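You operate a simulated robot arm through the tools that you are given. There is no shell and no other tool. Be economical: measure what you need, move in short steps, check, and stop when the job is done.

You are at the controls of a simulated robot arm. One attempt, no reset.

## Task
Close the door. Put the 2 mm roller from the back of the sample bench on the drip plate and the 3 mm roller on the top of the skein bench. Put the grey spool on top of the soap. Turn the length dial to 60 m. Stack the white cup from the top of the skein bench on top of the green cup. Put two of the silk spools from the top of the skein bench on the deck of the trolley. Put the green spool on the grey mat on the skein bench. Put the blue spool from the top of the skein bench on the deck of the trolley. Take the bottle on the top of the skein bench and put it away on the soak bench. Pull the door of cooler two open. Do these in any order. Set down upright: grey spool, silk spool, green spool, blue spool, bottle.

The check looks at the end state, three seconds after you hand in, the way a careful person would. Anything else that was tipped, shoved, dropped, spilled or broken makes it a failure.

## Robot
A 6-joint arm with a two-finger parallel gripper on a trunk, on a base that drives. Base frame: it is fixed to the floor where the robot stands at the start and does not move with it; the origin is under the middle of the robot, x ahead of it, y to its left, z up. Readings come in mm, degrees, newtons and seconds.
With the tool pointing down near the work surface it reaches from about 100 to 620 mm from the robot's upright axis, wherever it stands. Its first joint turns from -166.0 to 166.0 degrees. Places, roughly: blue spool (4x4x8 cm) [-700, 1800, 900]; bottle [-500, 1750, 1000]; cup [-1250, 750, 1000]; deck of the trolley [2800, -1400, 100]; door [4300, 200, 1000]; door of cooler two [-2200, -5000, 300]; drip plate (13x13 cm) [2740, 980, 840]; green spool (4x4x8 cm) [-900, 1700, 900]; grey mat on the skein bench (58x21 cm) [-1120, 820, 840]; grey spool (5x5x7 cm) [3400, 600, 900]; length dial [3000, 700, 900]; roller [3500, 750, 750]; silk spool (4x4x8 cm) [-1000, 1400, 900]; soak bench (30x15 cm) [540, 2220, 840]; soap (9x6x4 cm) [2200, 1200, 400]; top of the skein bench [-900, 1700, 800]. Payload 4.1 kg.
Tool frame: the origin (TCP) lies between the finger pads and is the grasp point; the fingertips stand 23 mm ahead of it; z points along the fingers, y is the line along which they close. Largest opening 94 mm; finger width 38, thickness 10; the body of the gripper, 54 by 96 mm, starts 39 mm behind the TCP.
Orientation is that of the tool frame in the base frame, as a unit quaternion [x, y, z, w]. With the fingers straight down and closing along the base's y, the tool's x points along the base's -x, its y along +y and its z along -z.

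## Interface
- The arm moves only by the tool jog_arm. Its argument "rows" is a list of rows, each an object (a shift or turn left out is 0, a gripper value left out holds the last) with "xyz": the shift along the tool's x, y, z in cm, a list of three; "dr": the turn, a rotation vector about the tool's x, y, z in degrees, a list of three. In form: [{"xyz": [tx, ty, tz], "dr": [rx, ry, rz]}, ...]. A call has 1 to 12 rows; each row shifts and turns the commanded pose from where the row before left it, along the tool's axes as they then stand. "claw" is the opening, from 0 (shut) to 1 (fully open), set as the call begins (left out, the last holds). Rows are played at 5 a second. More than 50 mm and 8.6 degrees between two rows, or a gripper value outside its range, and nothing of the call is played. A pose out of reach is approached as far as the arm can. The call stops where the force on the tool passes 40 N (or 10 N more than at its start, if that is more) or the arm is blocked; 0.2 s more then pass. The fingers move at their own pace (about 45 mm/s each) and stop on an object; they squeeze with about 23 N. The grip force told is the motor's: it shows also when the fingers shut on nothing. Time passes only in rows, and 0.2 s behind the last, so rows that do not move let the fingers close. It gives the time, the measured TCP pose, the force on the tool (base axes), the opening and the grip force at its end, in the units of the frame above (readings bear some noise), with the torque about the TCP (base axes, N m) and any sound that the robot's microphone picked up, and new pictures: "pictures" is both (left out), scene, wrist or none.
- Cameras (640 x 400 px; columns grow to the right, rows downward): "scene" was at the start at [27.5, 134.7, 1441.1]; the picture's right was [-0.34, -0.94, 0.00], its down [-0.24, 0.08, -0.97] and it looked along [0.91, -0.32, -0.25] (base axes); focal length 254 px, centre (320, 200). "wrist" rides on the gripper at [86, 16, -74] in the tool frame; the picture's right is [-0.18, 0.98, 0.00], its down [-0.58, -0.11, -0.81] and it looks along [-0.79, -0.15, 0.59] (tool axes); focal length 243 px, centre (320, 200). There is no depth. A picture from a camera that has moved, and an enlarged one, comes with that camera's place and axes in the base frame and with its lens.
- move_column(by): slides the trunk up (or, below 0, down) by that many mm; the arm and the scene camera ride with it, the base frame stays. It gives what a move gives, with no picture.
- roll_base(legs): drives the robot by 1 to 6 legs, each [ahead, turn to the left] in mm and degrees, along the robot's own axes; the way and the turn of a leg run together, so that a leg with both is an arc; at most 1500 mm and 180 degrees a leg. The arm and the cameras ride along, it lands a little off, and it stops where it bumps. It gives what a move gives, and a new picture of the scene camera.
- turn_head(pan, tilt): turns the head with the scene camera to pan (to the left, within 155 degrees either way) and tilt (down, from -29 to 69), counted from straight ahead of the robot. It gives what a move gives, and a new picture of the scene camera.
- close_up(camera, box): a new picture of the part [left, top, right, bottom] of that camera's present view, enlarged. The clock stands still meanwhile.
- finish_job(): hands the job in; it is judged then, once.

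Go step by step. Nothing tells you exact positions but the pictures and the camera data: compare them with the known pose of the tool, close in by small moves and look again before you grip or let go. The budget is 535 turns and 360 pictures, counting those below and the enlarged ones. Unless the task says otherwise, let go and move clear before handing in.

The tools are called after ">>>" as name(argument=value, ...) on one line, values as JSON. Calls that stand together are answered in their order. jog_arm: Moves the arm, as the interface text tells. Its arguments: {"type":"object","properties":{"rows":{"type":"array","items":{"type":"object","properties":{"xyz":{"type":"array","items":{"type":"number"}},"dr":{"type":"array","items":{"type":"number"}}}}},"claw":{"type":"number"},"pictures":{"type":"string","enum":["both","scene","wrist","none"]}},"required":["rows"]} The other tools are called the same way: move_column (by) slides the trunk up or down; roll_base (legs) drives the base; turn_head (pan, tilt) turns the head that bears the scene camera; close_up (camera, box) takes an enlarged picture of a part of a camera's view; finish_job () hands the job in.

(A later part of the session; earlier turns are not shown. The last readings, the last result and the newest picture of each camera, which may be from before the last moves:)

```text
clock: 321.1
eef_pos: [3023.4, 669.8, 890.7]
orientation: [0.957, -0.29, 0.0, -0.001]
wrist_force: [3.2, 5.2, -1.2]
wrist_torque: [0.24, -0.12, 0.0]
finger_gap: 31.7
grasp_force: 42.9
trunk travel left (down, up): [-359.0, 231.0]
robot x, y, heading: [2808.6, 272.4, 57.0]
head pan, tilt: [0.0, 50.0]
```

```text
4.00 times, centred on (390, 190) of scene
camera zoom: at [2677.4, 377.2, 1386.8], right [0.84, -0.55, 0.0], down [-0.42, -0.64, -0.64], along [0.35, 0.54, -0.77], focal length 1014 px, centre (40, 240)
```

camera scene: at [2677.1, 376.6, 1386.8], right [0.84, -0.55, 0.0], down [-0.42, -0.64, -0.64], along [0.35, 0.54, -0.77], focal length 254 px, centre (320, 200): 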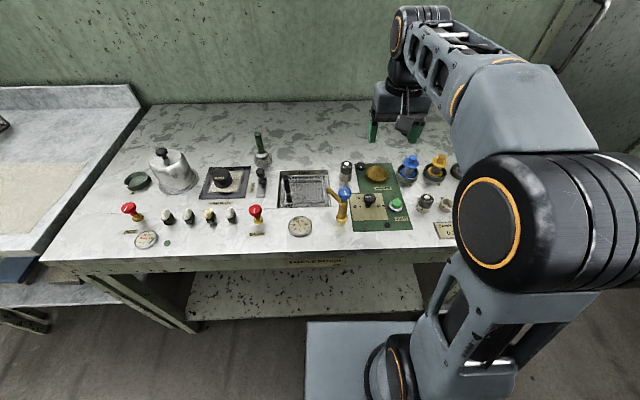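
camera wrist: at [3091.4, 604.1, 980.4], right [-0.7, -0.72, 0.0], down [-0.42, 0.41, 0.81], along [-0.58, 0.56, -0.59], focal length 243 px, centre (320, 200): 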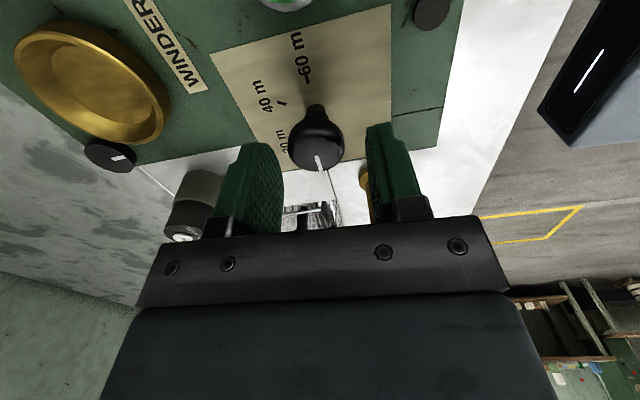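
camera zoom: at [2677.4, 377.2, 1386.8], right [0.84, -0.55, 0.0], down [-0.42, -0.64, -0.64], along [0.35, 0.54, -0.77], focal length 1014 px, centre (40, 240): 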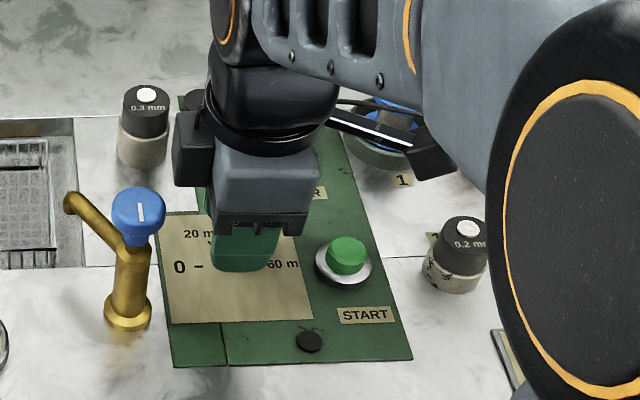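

The knob is gripped (31.7 mm). I turn it clockwise 90°.

>>> jog_arm(rows=[{"xyz": [0, -0.1, 0]}, {"dr": [0, 0, 8.2]}, {"dr": [0, 0, 8.2]}, {"dr": [0, 0, 8.2]}, {"dr": [0, 0, 8.2]}, {"dr": [0, 0, 8.2]}, {"dr": [0, 0, 8.2]}, {"dr": [0, 0, 8.2]}, {"dr": [0, 0, 8.2]}, {"dr": [0, 0, 8.2]}, {"dr": [0, 0, 8.2]}, {"dr": [0, 0, 8.0]}], claw=0.2, pictures="wrist")

>>> close_up(camera="scene", box=[310, 140, 470, 240])

```text
clock: 323.7
eef_pos: [3026.6, 671.3, 891.4]
orientation: [-0.471, 0.882, 0.0, 0.0]
wrist_force: [21.2, 7.5, 4.0]
wrist_torque: [-0.4, -0.31, 0.05]
finger_gap: 31.4
grasp_force: 45.7
trunk travel left (down, up): [-359.0, 231.0]
robot x, y, heading: [2808.7, 271.5, 56.7]
head pan, tilt: [0.0, 50.0]
camera wrist: at [2966.0, 609.6, 964.4], right [-0.71, 0.7, 0.0], down [0.41, 0.42, 0.81], along [0.56, 0.58, -0.59], focal length 243 px, centre (320, 200)
```

wrist: 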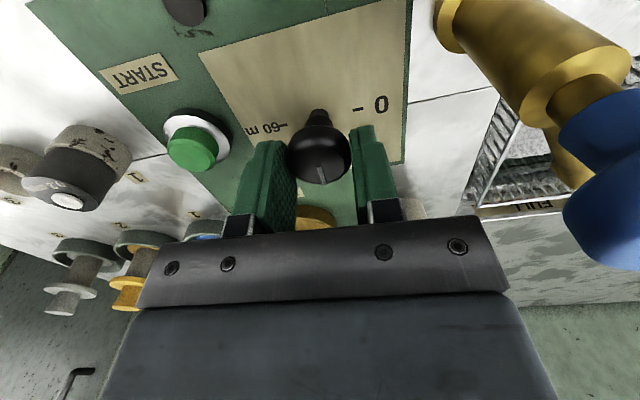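

```text
4.00 times, centred on (390, 190) of scene
camera zoom: at [2679.5, 377.4, 1387.2], right [0.84, -0.55, 0.0], down [-0.42, -0.64, -0.64], along [0.35, 0.54, -0.77], focal length 1014 px, centre (40, 240)
```

zoom: 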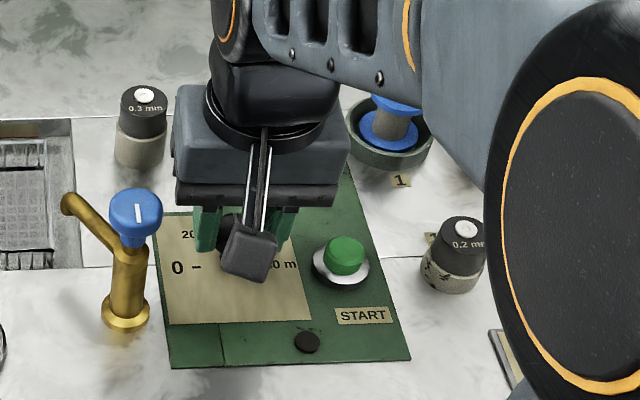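

It turned 90°. I release, rotate back around the knob and take a second bite.

>>> jog_arm(rows=[{}, {"xyz": [0, -0.4, 0]}, {}], claw=0.55, pictures="none")

>>> jog_arm(rows=[{"dr": [0, 0, -8.2]}, {"dr": [0, 0, -8.2]}, {"dr": [0, 0, -8.2]}, {"dr": [0, 0, -8.2]}, {"dr": [0, 0, -8.2]}, {"dr": [0, 0, -8.2]}, {"dr": [0, 0, -8.2]}, {"dr": [0, 0, -8.2]}, {"dr": [0, 0, -8.2]}, {"dr": [0, 0, -8.2]}, {"dr": [0, 0, -8.2]}], pictures="wrist")

```text
clock: 324.5
eef_pos: [3027.4, 669.0, 890.4]
orientation: [-0.473, 0.881, -0.001, -0.002]
wrist_force: [-0.1, -1.3, -0.7]
wrist_torque: [0.01, -0.04, 0.06]
finger_gap: 51.7
grasp_force: 0.0
trunk travel left (down, up): [-359.0, 231.0]
robot x, y, heading: [2808.5, 272.7, 56.9]
head pan, tilt: [0.0, 50.0]
```

```text
clock: 326.9
eef_pos: [3026.6, 669.7, 890.6]
orientation: [0.958, -0.286, 0.0, 0.0]
wrist_force: [-0.5, 0.2, 0.2]
wrist_torque: [0.0, -0.01, 0.01]
finger_gap: 51.6
grasp_force: 0.1
trunk travel left (down, up): [-359.0, 231.0]
robot x, y, heading: [2809.3, 267.2, 57.1]
head pan, tilt: [0.0, 50.0]
camera wrist: at [3092.3, 609.1, 964.5], right [-0.69, -0.72, 0.0], down [-0.43, 0.41, 0.81], along [-0.58, 0.56, -0.59], focal length 243 px, centre (320, 200)
```

wrist: 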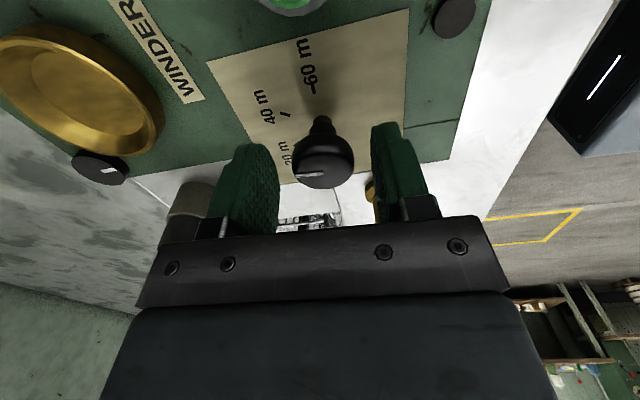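

>>> jog_arm(rows=[{}, {}, {}], claw=0.2, pictures="none")

>>> jog_arm(rows=[{"dr": [0, 0, 8.2]}, {"dr": [0, 0, 8.2]}, {"dr": [0, 0, 8.2]}, {"dr": [0, 0, 8.2]}, {"dr": [0, 0, 8.2]}, {"dr": [0, 0, 8.2]}, {"dr": [0, 0, 8.2]}, {"dr": [0, 0, 8.2]}, {"dr": [0, 0, 8.2]}, {"dr": [0, 0, 8.2]}, {"dr": [0, 0, 8.2]}], pictures="none")

>>> jog_arm(rows=[{}, {}, {}], claw=0.55, pictures="wrist")

>>> close_up(camera="wrist", box=[220, 60, 420, 230])

```text
clock: 327.7
eef_pos: [3027.0, 668.0, 890.1]
orientation: [0.958, -0.288, 0.0, 0.001]
wrist_force: [-4.3, -6.1, -1.7]
wrist_torque: [-0.27, 0.17, 0.03]
finger_gap: 31.5
grasp_force: 44.8
trunk travel left (down, up): [-359.0, 231.0]
robot x, y, heading: [2808.4, 272.4, 57.1]
head pan, tilt: [0.0, 50.0]
```

```text
clock: 330.1
eef_pos: [3026.9, 670.7, 891.5]
orientation: [-0.471, 0.882, 0.001, 0.003]
wrist_force: [-21.9, 3.8, -4.8]
wrist_torque: [0.03, 0.52, 0.1]
finger_gap: 31.9
grasp_force: 18.3
trunk travel left (down, up): [-359.0, 231.0]
robot x, y, heading: [2808.4, 271.9, 57.1]
head pan, tilt: [0.0, 50.0]
```

```text
clock: 330.9
eef_pos: [3027.7, 668.6, 890.9]
orientation: [-0.472, 0.882, 0.001, 0.0]
wrist_force: [-0.2, 0.4, -0.4]
wrist_torque: [0.02, 0.02, 0.01]
finger_gap: 51.5
grasp_force: 0.1
trunk travel left (down, up): [-359.0, 231.0]
robot x, y, heading: [2810.1, 270.6, 56.7]
head pan, tilt: [0.0, 50.0]
camera wrist: at [2967.3, 606.8, 964.5], right [-0.72, 0.7, 0.0], down [0.41, 0.42, 0.81], along [0.56, 0.58, -0.59], focal length 243 px, centre (320, 200)
```

wrist: 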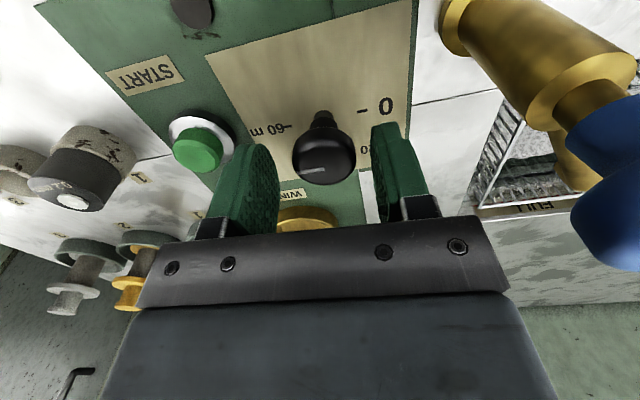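

```text
2.35 times, centred on (320, 145) of wrist
camera zoom: at [2967.3, 606.8, 964.5], right [-0.72, 0.7, 0.0], down [0.41, 0.42, 0.81], along [0.56, 0.58, -0.59], focal length 571 px, centre (320, 329)
```

zoom: 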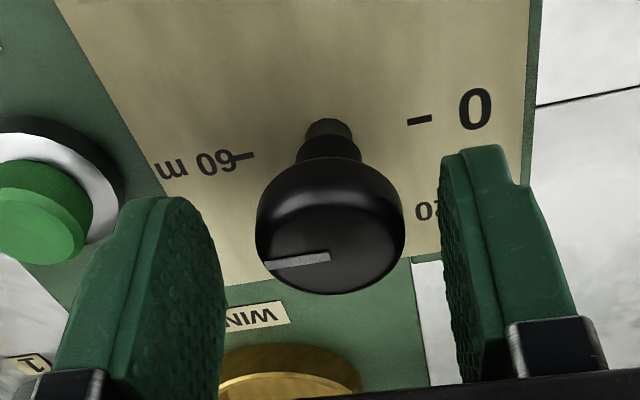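

The pointer now aims at 60 m. I rise clear and check from the head camera.

>>> jog_arm(rows=[{"xyz": [0, 0, -1]}, {"xyz": [0, 0, -2]}, {"xyz": [0, 0, -4]}, {"xyz": [0, 0, -4]}, {"xyz": [0, 0, -4]}, {"xyz": [0, 0, -4]}, {"xyz": [0, -4, 0]}, {"xyz": [0, -4, 0]}], pictures="none")

>>> close_up(camera="scene", box=[330, 150, 450, 240])

```text
clock: 332.7
eef_pos: [3096.7, 625.8, 1079.0]
orientation: [-0.472, 0.882, 0.0, 0.0]
wrist_force: [-0.2, 0.1, 0.5]
wrist_torque: [0.0, 0.0, -0.01]
finger_gap: 51.9
grasp_force: 0.0
trunk travel left (down, up): [-359.0, 231.0]
robot x, y, heading: [2807.6, 271.2, 56.6]
head pan, tilt: [0.0, 50.0]
```

```text
4.44 times, centred on (390, 195) of scene
camera zoom: at [2677.1, 376.6, 1386.9], right [0.84, -0.55, 0.0], down [-0.42, -0.64, -0.64], along [0.35, 0.54, -0.77], focal length 1127 px, centre (9, 222)
```

zoom: 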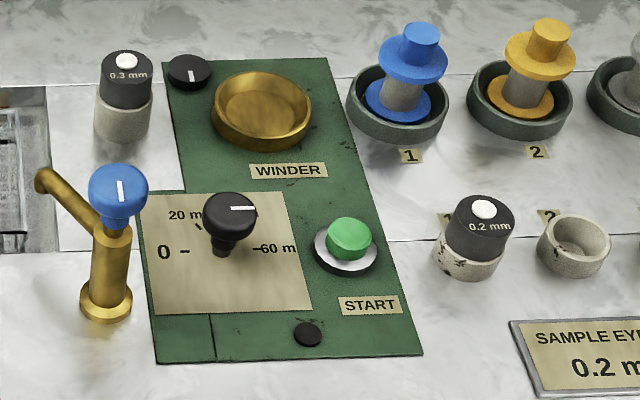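

The dial shows 60 m. Now I look for the soap on the lower shelf of the left table.

>>> roll_base(legs=[[-120, 0], [0, 89.5], [800, 0]])

>>> turn_head(pan=-75, tilt=40)

```text
clock: 341.7
eef_pos: [1710.6, 879.0, 1079.0]
orientation: [0.959, -0.282, 0.001, 0.0]
wrist_force: [-0.1, -0.3, 0.0]
wrist_torque: [-0.01, 0.03, 0.01]
finger_gap: 51.8
grasp_force: 0.1
trunk travel left (down, up): [-359.0, 231.0]
robot x, y, heading: [2069.2, 591.6, 147.8]
head pan, tilt: [0.0, 50.0]
camera scene: at [1965.6, 463.7, 1386.8], right [0.53, 0.85, 0.0], down [0.65, -0.41, -0.64], along [-0.54, 0.34, -0.77], focal length 254 px, centre (320, 200)
```

scene: 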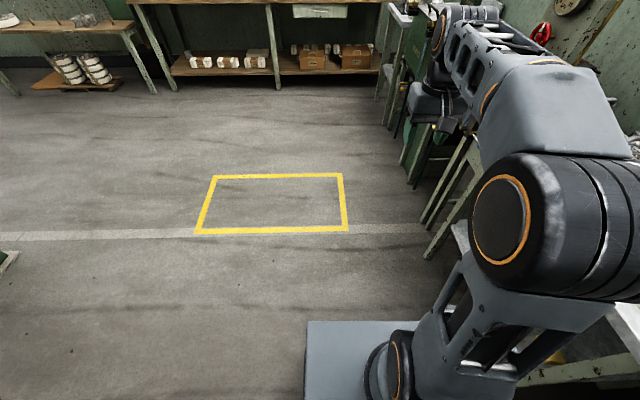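

```text
clock: 343.2
eef_pos: [1709.0, 877.9, 1077.5]
orientation: [0.959, -0.282, 0.0, 0.0]
wrist_force: [0.8, -0.3, -0.5]
wrist_torque: [0.03, -0.02, -0.01]
finger_gap: 51.7
grasp_force: 0.1
trunk travel left (down, up): [-359.0, 231.0]
robot x, y, heading: [2068.3, 595.1, 147.6]
head pan, tilt: [-75.0, 40.0]
camera scene: at [2055.9, 503.8, 1401.0], right [0.96, -0.3, 0.0], down [-0.19, -0.61, -0.77], along [0.23, 0.73, -0.64], focal length 254 px, centre (320, 200)
```

scene: 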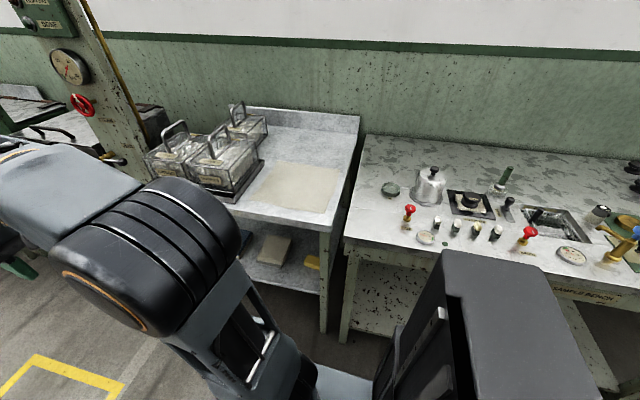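

>>> close_up(camera="scene", box=[230, 190, 390, 300])

```text
3.64 times, centred on (310, 245) of scene
camera zoom: at [2055.9, 503.8, 1401.0], right [0.96, -0.3, 0.0], down [-0.19, -0.61, -0.77], along [0.23, 0.73, -0.64], focal length 922 px, centre (356, 36)
```

zoom: 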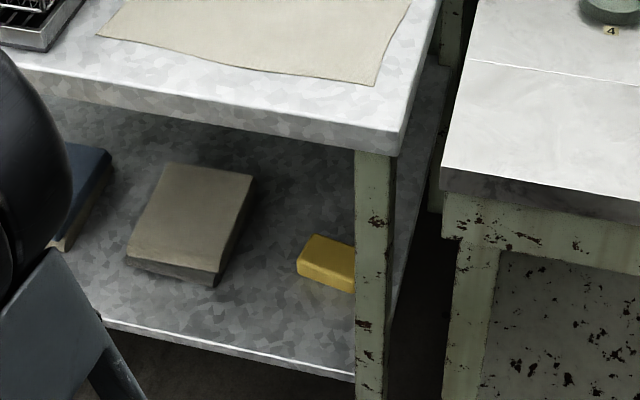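

The yellow soap lies near the front right of the lower shelf. I position in front of it and lower the trunk to look under the table.

>>> roll_base(legs=[[160, 0], [0, -87.6], [-200, 0]])

>>> move_column(by=-355)

>>> turn_head(pan=0, tilt=35)

```text
clock: 349.5
eef_pos: [2098.7, 880.0, 1079.4]
orientation: [-0.502, 0.865, 0.0, 0.002]
wrist_force: [0.1, 0.4, 0.7]
wrist_torque: [0.01, 0.04, 0.02]
finger_gap: 51.6
grasp_force: 0.0
trunk travel left (down, up): [-359.0, 231.0]
robot x, y, heading: [1836.1, 506.5, 60.9]
head pan, tilt: [-75.0, 40.0]
camera scene: at [1744.1, 514.2, 1401.0], right [-0.24, -0.97, 0.0], down [-0.62, 0.16, -0.77], along [0.74, -0.19, -0.64], focal length 254 px, centre (320, 200)
```

scene: 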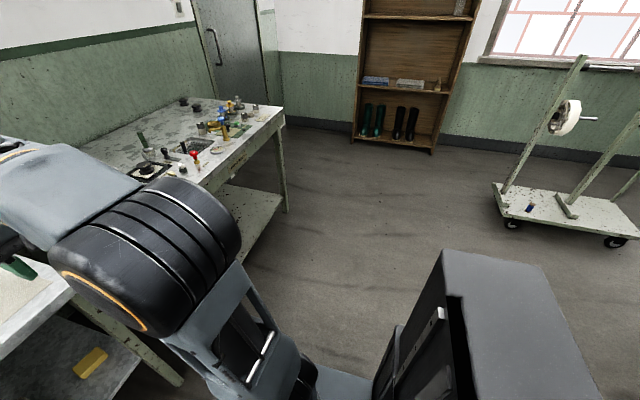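

```text
clock: 352.9
eef_pos: [2100.6, 882.4, 724.0]
orientation: [-0.502, 0.865, 0.0, 0.0]
wrist_force: [-0.5, 0.2, 0.7]
wrist_torque: [-0.01, 0.03, 0.03]
finger_gap: 51.7
grasp_force: 0.1
trunk travel left (down, up): [-4.0, 586.0]
robot x, y, heading: [1839.7, 509.0, 60.7]
head pan, tilt: [-75.0, 40.0]
```

```text
clock: 354.4
eef_pos: [2100.8, 881.7, 723.2]
orientation: [-0.502, 0.865, 0.0, -0.001]
wrist_force: [-0.1, -0.4, 0.6]
wrist_torque: [0.0, -0.02, -0.01]
finger_gap: 51.9
grasp_force: 0.0
trunk travel left (down, up): [-4.0, 586.0]
robot x, y, heading: [1837.5, 508.5, 61.1]
head pan, tilt: [0.0, 35.0]
camera scene: at [1704.6, 611.8, 1053.6], right [0.87, -0.49, 0.0], down [-0.28, -0.5, -0.82], along [0.4, 0.72, -0.57], focal length 254 px, centre (320, 200)
```

scene: 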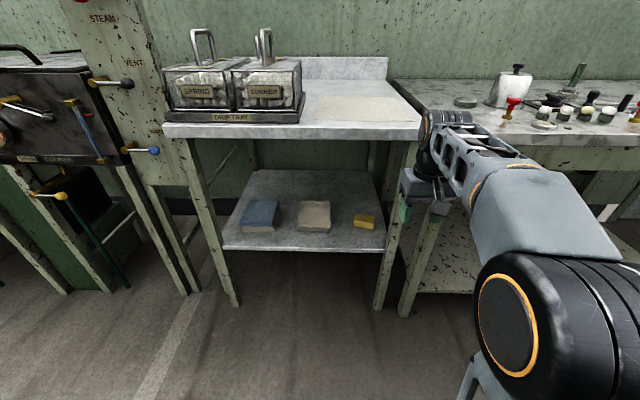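

The soap top is at about (2243,1223,400) on a shelf at z≈360, recessed below the table top, so I'll need the gripper tilted forward with its camera up. I test that wrist pose here.

>>> jog_arm(rows=[{"dr": [0, 0, -8.2]}, {"dr": [0, 0, -8.2]}, {"dr": [0, 0, -8.2]}, {"dr": [0, 0, -8.2]}, {"dr": [0, 0, -8.2]}, {"dr": [0, 0, -8.2]}, {"dr": [0, 0, -8.2]}, {"dr": [0, 0, -8.2]}, {"dr": [0, 0, -8.2]}, {"dr": [0, 0, -8.2]}, {"dr": [0, 0, -8.2]}], pictures="none")

>>> jog_arm(rows=[{"dr": [0, 0, -8.2]}, {"dr": [0, 0, -8.2]}, {"dr": [0, 0, -8.2]}, {"dr": [0, 0, -8.2]}, {"dr": [0, 0, -8.2]}, {"dr": [0, 0, -8.2]}, {"dr": [0, 0, -8.2]}, {"dr": [0, 0, -8.2]}, {"dr": [0, 0, -8.2]}, {"dr": [0, 0, -8.2]}, {"dr": [0, 0, -7.8]}], pictures="none")

>>> jog_arm(rows=[{"dr": [0, 8.5, 0]}, {"dr": [0, 8.5, 0]}, {"dr": [0, 8.5, 0]}, {"dr": [0, 8.5, 0]}, {"dr": [0, 8.5, 0]}, {"dr": [0, 8.5, 0]}, {"dr": [0, 9, 0]}], pictures="both")

```text
clock: 356.8
eef_pos: [2099.7, 880.0, 723.7]
orientation: [0.967, -0.253, 0.0, 0.0]
wrist_force: [0.6, 0.4, 0.0]
wrist_torque: [-0.01, 0.01, 0.02]
finger_gap: 51.6
grasp_force: 0.1
trunk travel left (down, up): [-4.0, 586.0]
robot x, y, heading: [1839.8, 506.1, 61.0]
head pan, tilt: [0.0, 35.0]
```

```text
clock: 359.2
eef_pos: [2023.1, 921.8, 720.9]
orientation: [0.868, 0.496, 0.004, 0.004]
wrist_force: [-0.1, -0.2, 0.5]
wrist_torque: [0.01, 0.01, 0.02]
finger_gap: 51.8
grasp_force: 0.0
out of reach, approached as far as the arm can: row 10, 11
trunk travel left (down, up): [-4.0, 586.0]
robot x, y, heading: [1837.4, 506.0, 61.0]
head pan, tilt: [0.0, 35.0]
```

```text
refused: row 7 steps farther than a row can; nothing moved
```

>>> jog_arm(rows=[{"dr": [0, 8.5, 0]}, {"dr": [0, 8.5, 0]}, {"dr": [0, 8.5, 0]}, {"dr": [0, 8.5, 0]}, {"dr": [0, 8.5, 0]}, {"dr": [0, 8.5, 0]}, {"dr": [0, 8.5, 0]}], pictures="both")

```text
clock: 360.8
eef_pos: [2021.9, 921.4, 720.5]
orientation: [0.75, 0.436, 0.43, -0.25]
wrist_force: [0.1, 0.2, 0.1]
wrist_torque: [-0.01, 0.03, -0.02]
finger_gap: 51.9
grasp_force: 0.0
trunk travel left (down, up): [-4.0, 586.0]
robot x, y, heading: [1841.0, 507.7, 60.9]
head pan, tilt: [0.0, 35.0]
camera scene: at [1704.5, 611.8, 1053.6], right [0.87, -0.49, 0.0], down [-0.28, -0.5, -0.82], along [0.4, 0.72, -0.57], focal length 254 px, centre (320, 200)
camera wrist: at [2028.0, 896.6, 832.6], right [0.81, -0.57, -0.16], down [-0.58, -0.81, -0.09], along [-0.08, 0.17, -0.98], focal length 243 px, centre (320, 200)
```

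scene: 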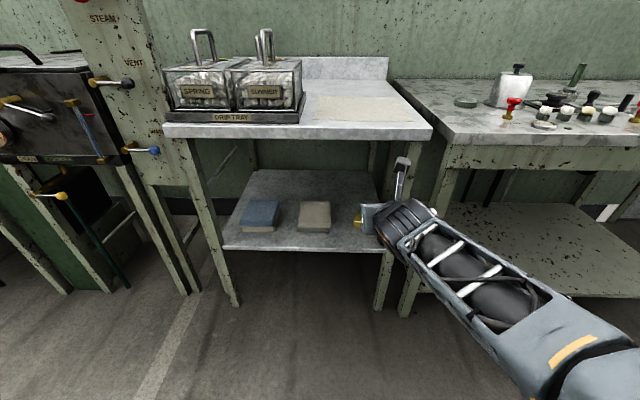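
wrist: 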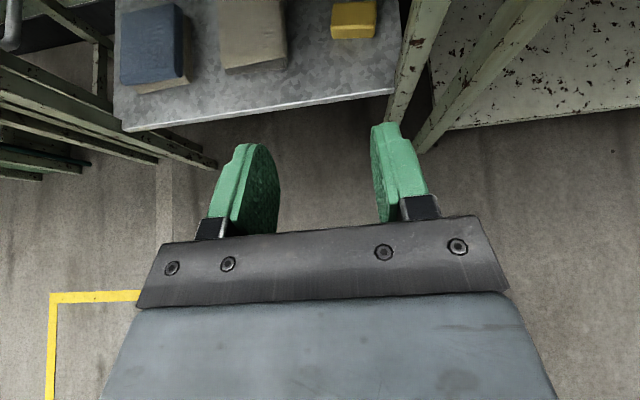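

The pose works, and the soap is confirmed at (2243,1220,400). I raise the trunk and drive to the bench's right end for the grey spool.

>>> move_column(by=355)

>>> roll_base(legs=[[0, -91], [1500, 0], [450, 0], [0, 90], [600, 0], [0, 40]])

>>> turn_head(pan=10, tilt=35)

```text
clock: 364.3
eef_pos: [2023.8, 922.1, 1076.2]
orientation: [0.75, 0.436, 0.429, -0.251]
wrist_force: [0.2, -0.2, -0.3]
wrist_torque: [-0.01, 0.05, 0.03]
finger_gap: 51.6
grasp_force: 0.1
trunk travel left (down, up): [-359.0, 231.0]
robot x, y, heading: [1834.5, 511.4, 61.1]
head pan, tilt: [0.0, 35.0]
```

```text
clock: 386.7
eef_pos: [3695.4, 445.0, 1074.7]
orientation: [0.56, 0.663, 0.32, -0.379]
wrist_force: [0.0, -0.8, 0.2]
wrist_torque: [0.04, 0.0, -0.04]
finger_gap: 51.9
grasp_force: 0.1
trunk travel left (down, up): [-359.0, 231.0]
robot x, y, heading: [3816.7, 1.6, 100.2]
head pan, tilt: [0.0, 35.0]
camera scene: at [3645.1, 2.9, 1408.6], right [0.98, 0.18, 0.0], down [0.1, -0.56, -0.82], along [-0.14, 0.81, -0.57], focal length 254 px, centre (320, 200)
```

scene: 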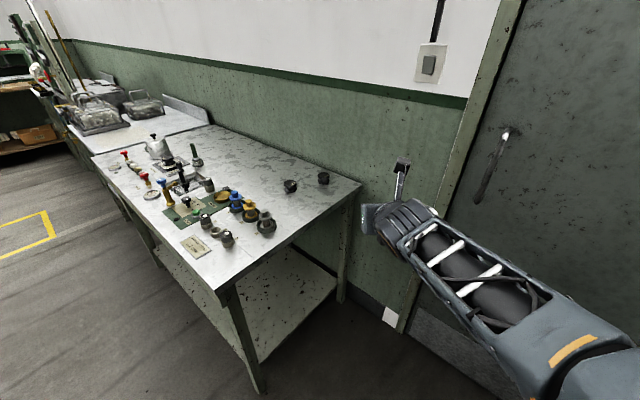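

```text
clock: 387.4
eef_pos: [3695.7, 443.9, 1076.5]
orientation: [0.561, 0.663, 0.32, -0.378]
wrist_force: [-0.1, 0.2, 0.5]
wrist_torque: [0.04, 0.02, 0.02]
finger_gap: 51.9
grasp_force: 0.1
trunk travel left (down, up): [-359.0, 231.0]
robot x, y, heading: [3817.3, 4.4, 100.3]
head pan, tilt: [10.0, 35.0]
camera scene: at [3630.4, -1.1, 1408.6], right [0.94, 0.34, 0.0], down [0.2, -0.54, -0.82], along [-0.28, 0.77, -0.57], focal length 254 px, centre (320, 200)
```

scene: 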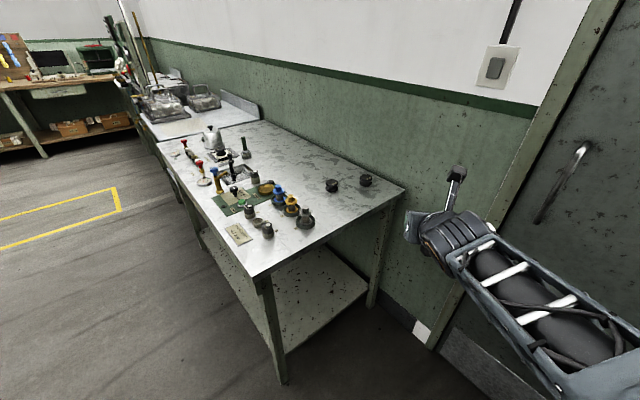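

>>> roll_base(legs=[[415, 0], [0, 50]])

>>> turn_head(pan=0, tilt=45)

>>> jog_arm(rows=[{}], claw=0.75, pictures="wrist")

```text
clock: 392.3
eef_pos: [3329.2, 620.5, 1076.3]
orientation: [0.234, 0.836, 0.133, -0.477]
wrist_force: [0.0, -1.7, -0.1]
wrist_torque: [-0.02, 0.05, 0.01]
finger_gap: 51.8
grasp_force: 0.0
trunk travel left (down, up): [-359.0, 231.0]
robot x, y, heading: [3737.3, 421.2, 149.2]
head pan, tilt: [10.0, 35.0]
camera scene: at [3622.1, 278.6, 1408.6], right [0.35, 0.94, 0.0], down [0.54, -0.2, -0.82], along [-0.77, 0.29, -0.57], focal length 254 px, centre (320, 200)
```

scene: 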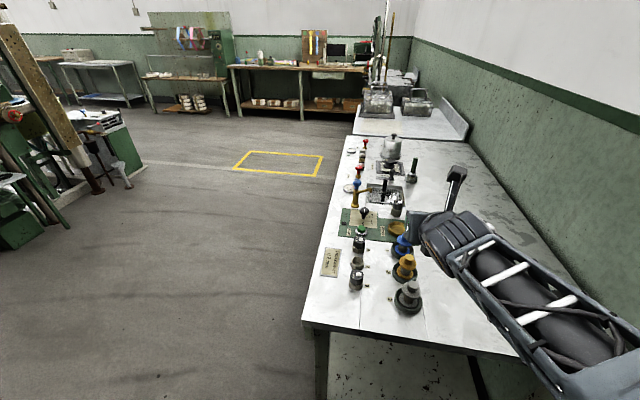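

```text
clock: 393.0
eef_pos: [3329.8, 620.1, 1077.2]
orientation: [0.234, 0.836, 0.134, -0.478]
wrist_force: [0.1, -0.2, 0.6]
wrist_torque: [-0.02, -0.02, -0.01]
finger_gap: 51.7
grasp_force: 0.0
trunk travel left (down, up): [-359.0, 231.0]
robot x, y, heading: [3737.7, 420.4, 149.3]
head pan, tilt: [0.0, 45.0]
camera scene: at [3634.5, 289.0, 1393.8], right [0.51, 0.86, 0.0], down [0.61, -0.36, -0.71], along [-0.61, 0.36, -0.71], focal length 254 px, centre (320, 200)
```

scene: 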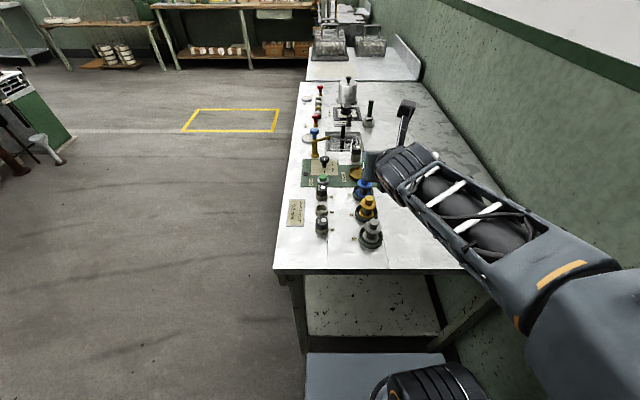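

```text
clock: 393.4
eef_pos: [3330.4, 620.1, 1074.7]
orientation: [0.234, 0.836, 0.134, -0.478]
wrist_force: [-0.4, 0.6, -0.5]
wrist_torque: [0.0, 0.0, -0.01]
finger_gap: 70.4
grasp_force: 0.1
trunk travel left (down, up): [-359.0, 231.0]
robot x, y, heading: [3740.6, 423.4, 149.2]
head pan, tilt: [0.0, 45.0]
camera wrist: at [3355.9, 623.8, 1187.7], right [0.59, 0.79, -0.16], down [0.79, -0.61, -0.09], along [-0.17, -0.07, -0.98], focal length 243 px, centre (320, 200)
```

wrist: 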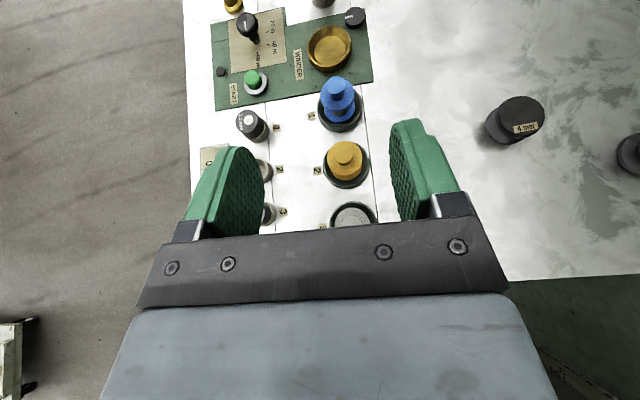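

>>> close_up(camera="scene", box=[330, 180, 420, 260])

```text
5.00 times, centred on (375, 220) of scene
camera zoom: at [3634.6, 289.0, 1393.8], right [0.51, 0.86, 0.0], down [0.61, -0.36, -0.71], along [-0.61, 0.36, -0.71], focal length 1267 px, centre (45, 100)
```

zoom: 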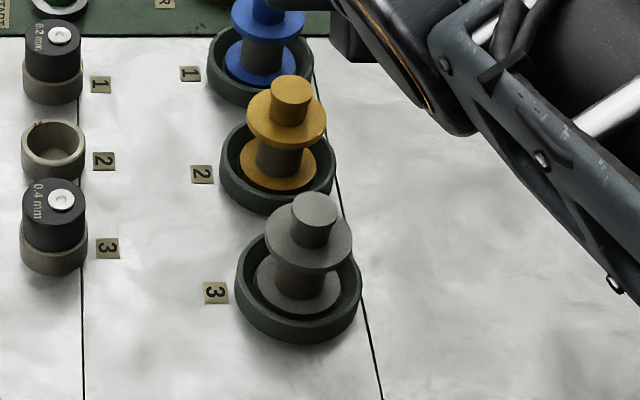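

Grey spool stands in dish 3: flange at about z=882, position about (3350,617). I come down over it with the tilted fingers.

>>> jog_arm(rows=[{"xyz": [-3.6, 0.25, 1.4]}, {"xyz": [-3.6, 0.25, 1.4]}, {"xyz": [-3.6, 0.25, 1.4]}], pictures="both")

>>> close_up(camera="scene", box=[330, 180, 420, 260])

```text
clock: 394.2
eef_pos: [3348.0, 618.0, 962.1]
orientation: [0.241, 0.835, 0.131, -0.477]
wrist_force: [-0.3, -0.3, 0.3]
wrist_torque: [0.04, -0.04, -0.07]
finger_gap: 70.4
grasp_force: 0.0
trunk travel left (down, up): [-359.0, 231.0]
robot x, y, heading: [3742.6, 421.0, 149.1]
head pan, tilt: [0.0, 45.0]
camera scene: at [3634.6, 288.9, 1393.8], right [0.51, 0.86, 0.0], down [0.61, -0.36, -0.71], along [-0.61, 0.36, -0.71], focal length 254 px, centre (320, 200)
camera wrist: at [3375.2, 623.1, 1075.0], right [0.6, 0.78, -0.17], down [0.78, -0.62, -0.09], along [-0.17, -0.08, -0.98], focal length 243 px, centre (320, 200)
```

scene: 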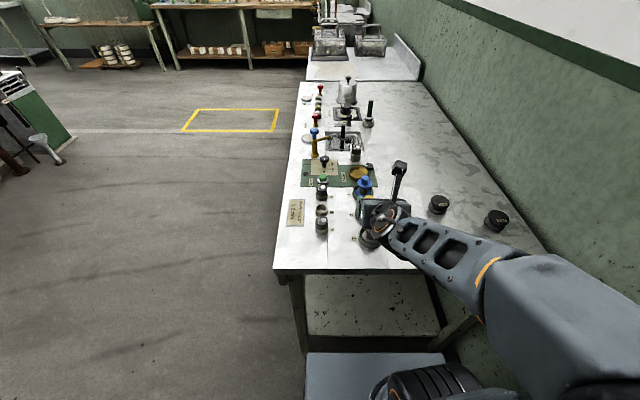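
wrist: 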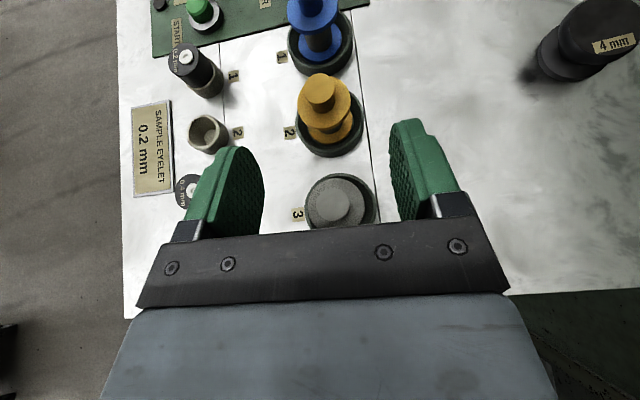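

```text
5.00 times, centred on (375, 220) of scene
camera zoom: at [3634.6, 288.9, 1393.8], right [0.51, 0.86, 0.0], down [0.61, -0.36, -0.71], along [-0.61, 0.36, -0.71], focal length 1267 px, centre (45, 100)
```

zoom: 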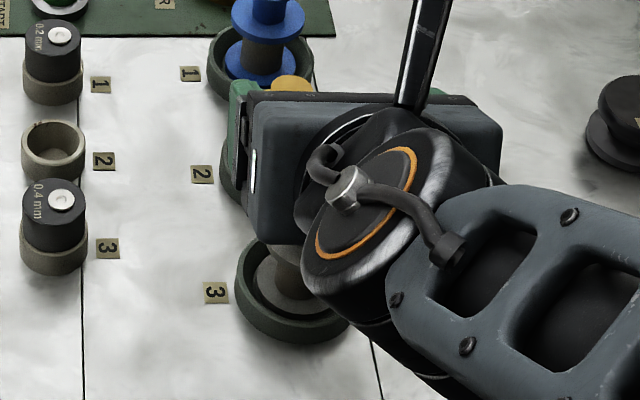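

>>> jog_arm(rows=[{"xyz": [-1.5, 0.1, 0.74]}, {"xyz": [-1.5, 0.1, 0.74]}, {"xyz": [-1.5, 0, 0.74]}], pictures="wrist")

>>> close_up(camera="scene", box=[330, 180, 420, 260])

```text
clock: 395.0
eef_pos: [3333.7, 623.7, 921.2]
orientation: [0.234, 0.836, 0.133, -0.478]
wrist_force: [-0.3, -0.2, 0.3]
wrist_torque: [0.05, 0.02, 0.01]
finger_gap: 70.8
grasp_force: 0.0
out of reach, approached as far as the arm can: row 1, 2, 3
trunk travel left (down, up): [-359.0, 231.0]
robot x, y, heading: [3738.4, 422.3, 149.4]
head pan, tilt: [0.0, 45.0]
camera wrist: at [3358.8, 628.5, 1033.3], right [0.59, 0.79, -0.16], down [0.79, -0.61, -0.09], along [-0.17, -0.07, -0.98], focal length 243 px, centre (320, 200)
```

wrist: 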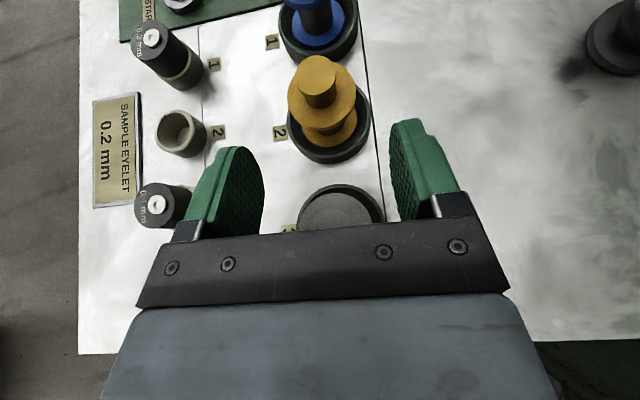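

```text
5.00 times, centred on (375, 220) of scene
camera zoom: at [3634.6, 289.0, 1393.8], right [0.51, 0.86, 0.0], down [0.61, -0.36, -0.71], along [-0.61, 0.36, -0.71], focal length 1267 px, centre (45, 100)
```

zoom: 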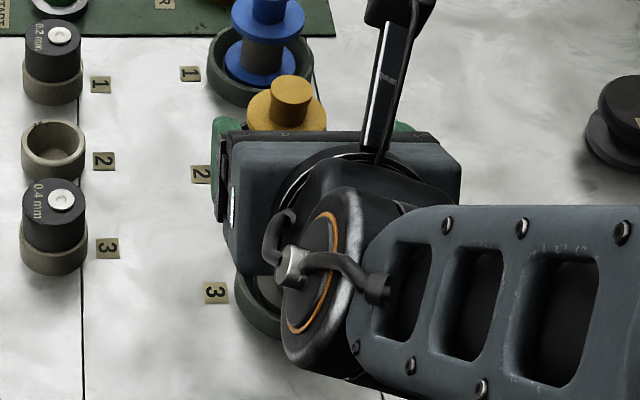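

The wrist limit bends this pose a little; I rise and yaw the tool 15° clockwise to get away from the limit.

>>> jog_arm(rows=[{"xyz": [3, 0, -1.75]}, {"xyz": [3, 0, -1.75]}, {"dr": [-6.46, 0, 3.81]}, {"dr": [-6.46, 0, 3.81]}, {"dr": [-3.4, 0, 2.0]}], pictures="wrist")

```text
clock: 396.2
eef_pos: [3333.3, 623.6, 988.6]
orientation: [0.369, 0.787, 0.21, -0.448]
wrist_force: [-0.2, 0.1, 0.1]
wrist_torque: [0.01, 0.03, 0.0]
finger_gap: 70.5
grasp_force: 0.0
trunk travel left (down, up): [-359.0, 231.0]
robot x, y, heading: [3740.0, 421.4, 149.4]
head pan, tilt: [0.0, 45.0]
camera wrist: at [3359.5, 619.7, 1101.1], right [0.82, 0.56, -0.16], down [0.55, -0.83, -0.09], along [-0.18, -0.01, -0.98], focal length 243 px, centre (320, 200)
```

wrist: 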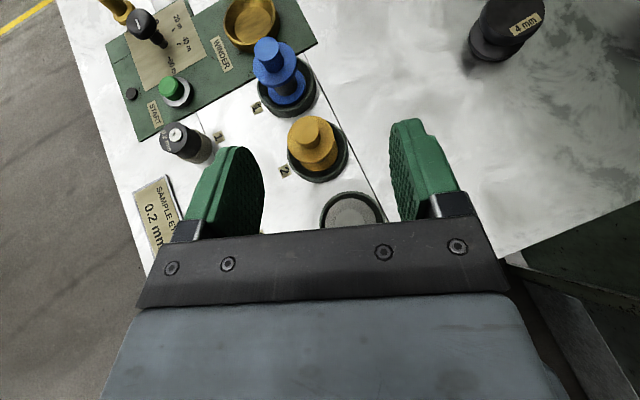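

>>> jog_arm(rows=[{"xyz": [-2.5, 0.5, 0.5]}, {"xyz": [-2.57, 0.49, 0.48]}], pictures="wrist")

>>> close_up(camera="scene", box=[330, 180, 420, 260])

```text
clock: 396.8
eef_pos: [3353.9, 615.6, 939.8]
orientation: [0.369, 0.786, 0.21, -0.449]
wrist_force: [0.1, 0.0, -0.1]
wrist_torque: [-0.04, 0.02, 0.02]
finger_gap: 70.4
grasp_force: 0.0
trunk travel left (down, up): [-359.0, 231.0]
robot x, y, heading: [3739.0, 419.8, 149.5]
head pan, tilt: [0.0, 45.0]
camera wrist: at [3379.1, 611.6, 1051.9], right [0.82, 0.56, -0.16], down [0.55, -0.83, -0.09], along [-0.18, -0.01, -0.98], focal length 243 px, centre (320, 200)
```

wrist: 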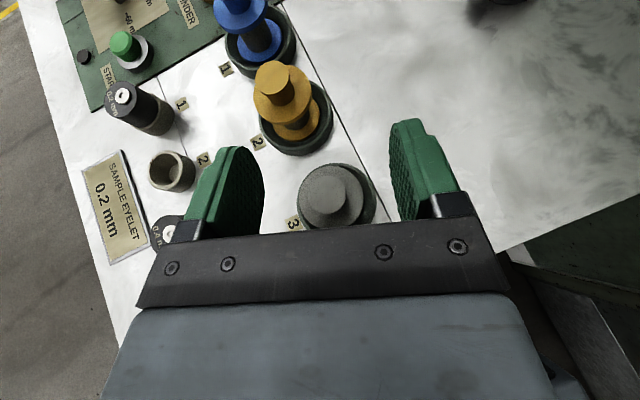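

```text
5.00 times, centred on (375, 220) of scene
camera zoom: at [3634.6, 289.0, 1393.8], right [0.51, 0.86, 0.0], down [0.61, -0.36, -0.71], along [-0.61, 0.36, -0.71], focal length 1267 px, centre (45, 100)
```

zoom: 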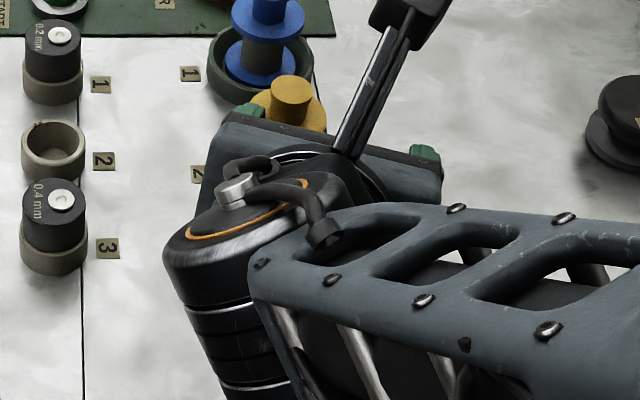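

>>> jog_arm(rows=[{"xyz": [-1.3, 0.1, 0.8]}, {"xyz": [-1.3, 0, 0.8]}, {"xyz": [-1.2, 0, 0.8]}], pictures="wrist")

```text
clock: 397.6
eef_pos: [3344.5, 619.5, 897.8]
orientation: [0.368, 0.787, 0.21, -0.448]
wrist_force: [0.1, -0.3, 0.1]
wrist_torque: [0.0, 0.02, -0.03]
finger_gap: 70.6
grasp_force: 0.0
out of reach, approached as far as the arm can: row 2
trunk travel left (down, up): [-359.0, 231.0]
robot x, y, heading: [3737.7, 420.6, 149.2]
head pan, tilt: [0.0, 45.0]
camera wrist: at [3371.1, 615.4, 1009.4], right [0.82, 0.56, -0.16], down [0.55, -0.83, -0.09], along [-0.18, -0.01, -0.98], focal length 243 px, centre (320, 200)
```

wrist: 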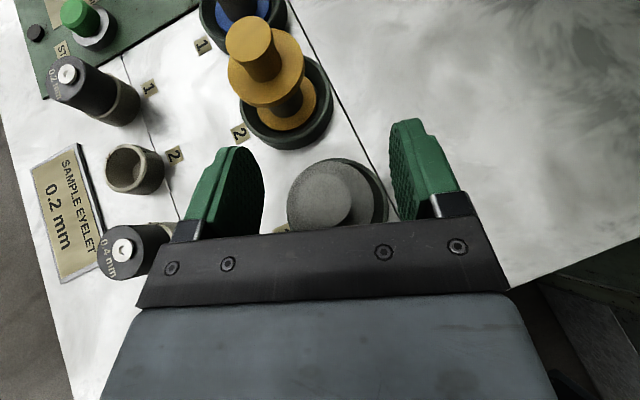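

I'm 10 mm too far forward due to a reach limit; backing the base 10 mm corrects it.

>>> roll_base(legs=[[-10, 0]])

>>> jog_arm(rows=[{}], pictures="wrist")

```text
clock: 398.3
eef_pos: [3353.7, 615.1, 897.6]
orientation: [0.368, 0.787, 0.21, -0.449]
wrist_force: [0.2, 0.7, 0.3]
wrist_torque: [0.02, 0.02, -0.02]
finger_gap: 70.5
grasp_force: 0.1
trunk travel left (down, up): [-359.0, 231.0]
robot x, y, heading: [3744.7, 416.0, 149.3]
head pan, tilt: [0.0, 45.0]
camera scene: at [3643.1, 283.9, 1393.7], right [0.51, 0.86, 0.0], down [0.61, -0.36, -0.71], along [-0.61, 0.36, -0.71], focal length 254 px, centre (320, 200)
```

scene: 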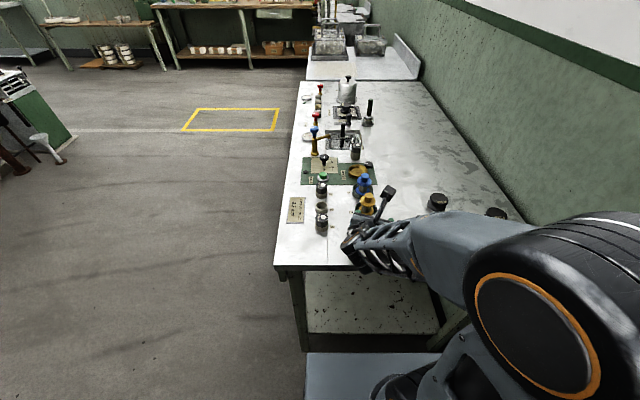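

```text
clock: 398.7
eef_pos: [3353.8, 615.7, 897.6]
orientation: [0.368, 0.787, 0.21, -0.449]
wrist_force: [0.2, 0.0, -0.1]
wrist_torque: [0.0, -0.02, 0.01]
finger_gap: 70.5
grasp_force: 0.0
trunk travel left (down, up): [-359.0, 231.0]
robot x, y, heading: [3747.2, 417.1, 149.4]
head pan, tilt: [0.0, 45.0]
camera wrist: at [3379.7, 610.3, 1009.5], right [0.82, 0.56, -0.16], down [0.55, -0.83, -0.09], along [-0.18, -0.01, -0.98], focal length 243 px, centre (320, 200)
```

wrist: 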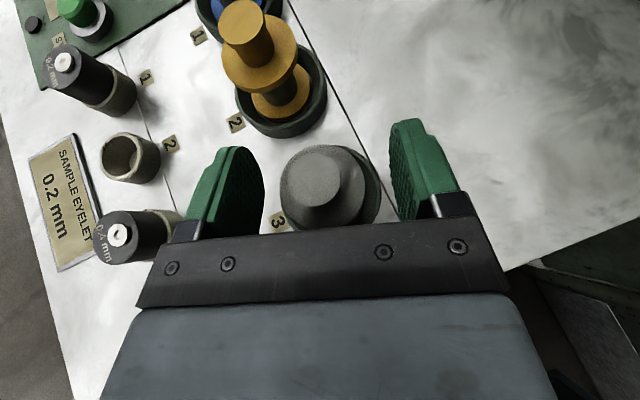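

>>> jog_arm(rows=[{"xyz": [0, 0.4, 0]}, {}], pictures="none")

>>> jog_arm(rows=[{}, {}, {}], claw=0, pictures="wrist")

```text
clock: 399.3
eef_pos: [3355.2, 618.1, 897.0]
orientation: [0.368, 0.787, 0.21, -0.448]
wrist_force: [0.2, -0.3, -0.2]
wrist_torque: [-0.04, 0.0, 0.01]
finger_gap: 70.4
grasp_force: 0.0
trunk travel left (down, up): [-359.0, 231.0]
robot x, y, heading: [3745.3, 416.7, 149.2]
head pan, tilt: [0.0, 45.0]
```

```text
clock: 400.1
eef_pos: [3353.1, 618.0, 898.1]
orientation: [0.369, 0.786, 0.211, -0.449]
wrist_force: [-1.0, 0.2, 2.8]
wrist_torque: [0.02, 0.01, -0.02]
finger_gap: 42.6
grasp_force: 22.5
trunk travel left (down, up): [-359.0, 231.0]
robot x, y, heading: [3744.9, 414.7, 149.3]
head pan, tilt: [0.0, 45.0]
camera wrist: at [3380.3, 613.3, 1010.1], right [0.82, 0.56, -0.16], down [0.55, -0.83, -0.09], along [-0.18, -0.01, -0.98], focal length 243 px, centre (320, 200)
```

wrist: 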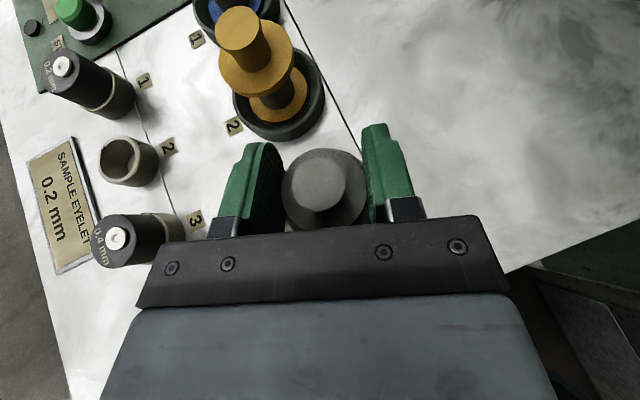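

Gripped by the flange. I lift straight up slowly.

>>> jog_arm(rows=[{"xyz": [0.43, 0, -0.26]}, {"xyz": [0.86, 0, -0.51]}, {"xyz": [1.3, 0, -0.77]}, {"xyz": [1.7, 0, -1.02]}, {"xyz": [1.7, 0, -1.02]}, {"xyz": [1.7, 0, -1.02]}, {"xyz": [1.3, 0, -0.77]}, {"xyz": [0.86, 0, -0.51]}], pictures="wrist")

>>> close_up(camera="scene", box=[320, 150, 430, 260])

```text
clock: 401.9
eef_pos: [3356.6, 615.6, 1012.9]
orientation: [0.37, 0.786, 0.211, -0.448]
wrist_force: [0.7, -0.4, -0.1]
wrist_torque: [0.0, -0.01, -0.01]
finger_gap: 42.9
grasp_force: 23.0
trunk travel left (down, up): [-359.0, 231.0]
robot x, y, heading: [3747.6, 416.8, 149.1]
head pan, tilt: [0.0, 45.0]
camera wrist: at [3383.1, 612.0, 1123.9], right [0.82, 0.56, -0.16], down [0.55, -0.83, -0.09], along [-0.18, -0.01, -0.98], focal length 243 px, centre (320, 200)
```

wrist: 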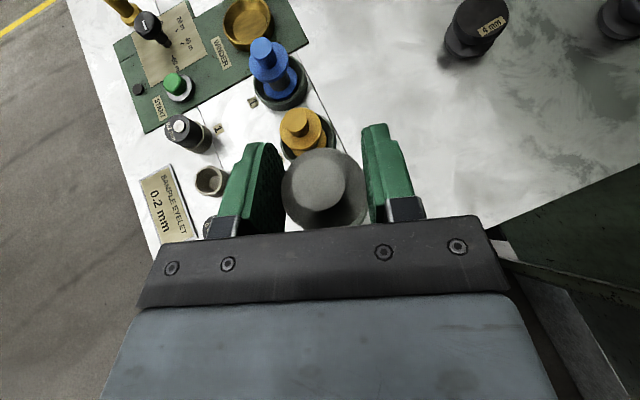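

```text
3.64 times, centred on (375, 205) of scene
camera zoom: at [3643.2, 283.9, 1393.7], right [0.51, 0.86, 0.0], down [0.61, -0.36, -0.71], along [-0.61, 0.36, -0.71], focal length 922 px, centre (120, 182)
```

zoom: 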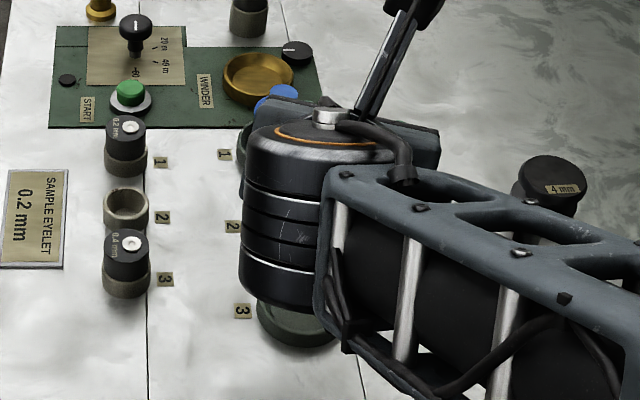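

The spool is held upright. I raise a bit more and drive to the soap.

>>> jog_arm(rows=[{"xyz": [1.7, 0, -1.02]}, {"xyz": [1.7, 0, -1.02]}], pictures="none")

>>> roll_base(legs=[[0, 91], [660, 0], [0, -90], [1500, 0], [60, 0]])

```text
clock: 402.5
eef_pos: [3357.2, 617.4, 1052.1]
orientation: [0.369, 0.786, 0.211, -0.448]
wrist_force: [-0.7, -0.7, -0.5]
wrist_torque: [0.01, 0.04, 0.0]
finger_gap: 42.9
grasp_force: 23.0
trunk travel left (down, up): [-359.0, 231.0]
robot x, y, heading: [3743.9, 416.0, 149.1]
head pan, tilt: [0.0, 45.0]
```

```text
clock: 421.3
eef_pos: [1649.8, 768.9, 1051.7]
orientation: [0.352, 0.794, 0.201, -0.453]
wrist_force: [0.5, 0.1, -0.2]
wrist_torque: [-0.01, 0.01, -0.02]
finger_gap: 42.8
grasp_force: 23.1
trunk travel left (down, up): [-359.0, 231.0]
robot x, y, heading: [2047.8, 584.9, 151.7]
head pan, tilt: [0.0, 45.0]
camera scene: at [1949.7, 446.7, 1393.7], right [0.47, 0.88, 0.0], down [0.62, -0.34, -0.71], along [-0.62, 0.34, -0.71], focal length 254 px, centre (320, 200)
```

scene: 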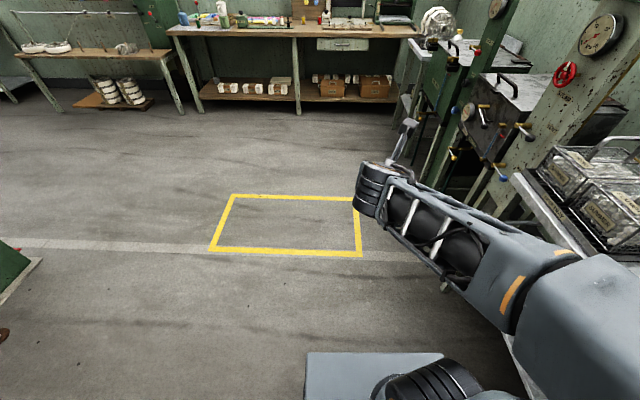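

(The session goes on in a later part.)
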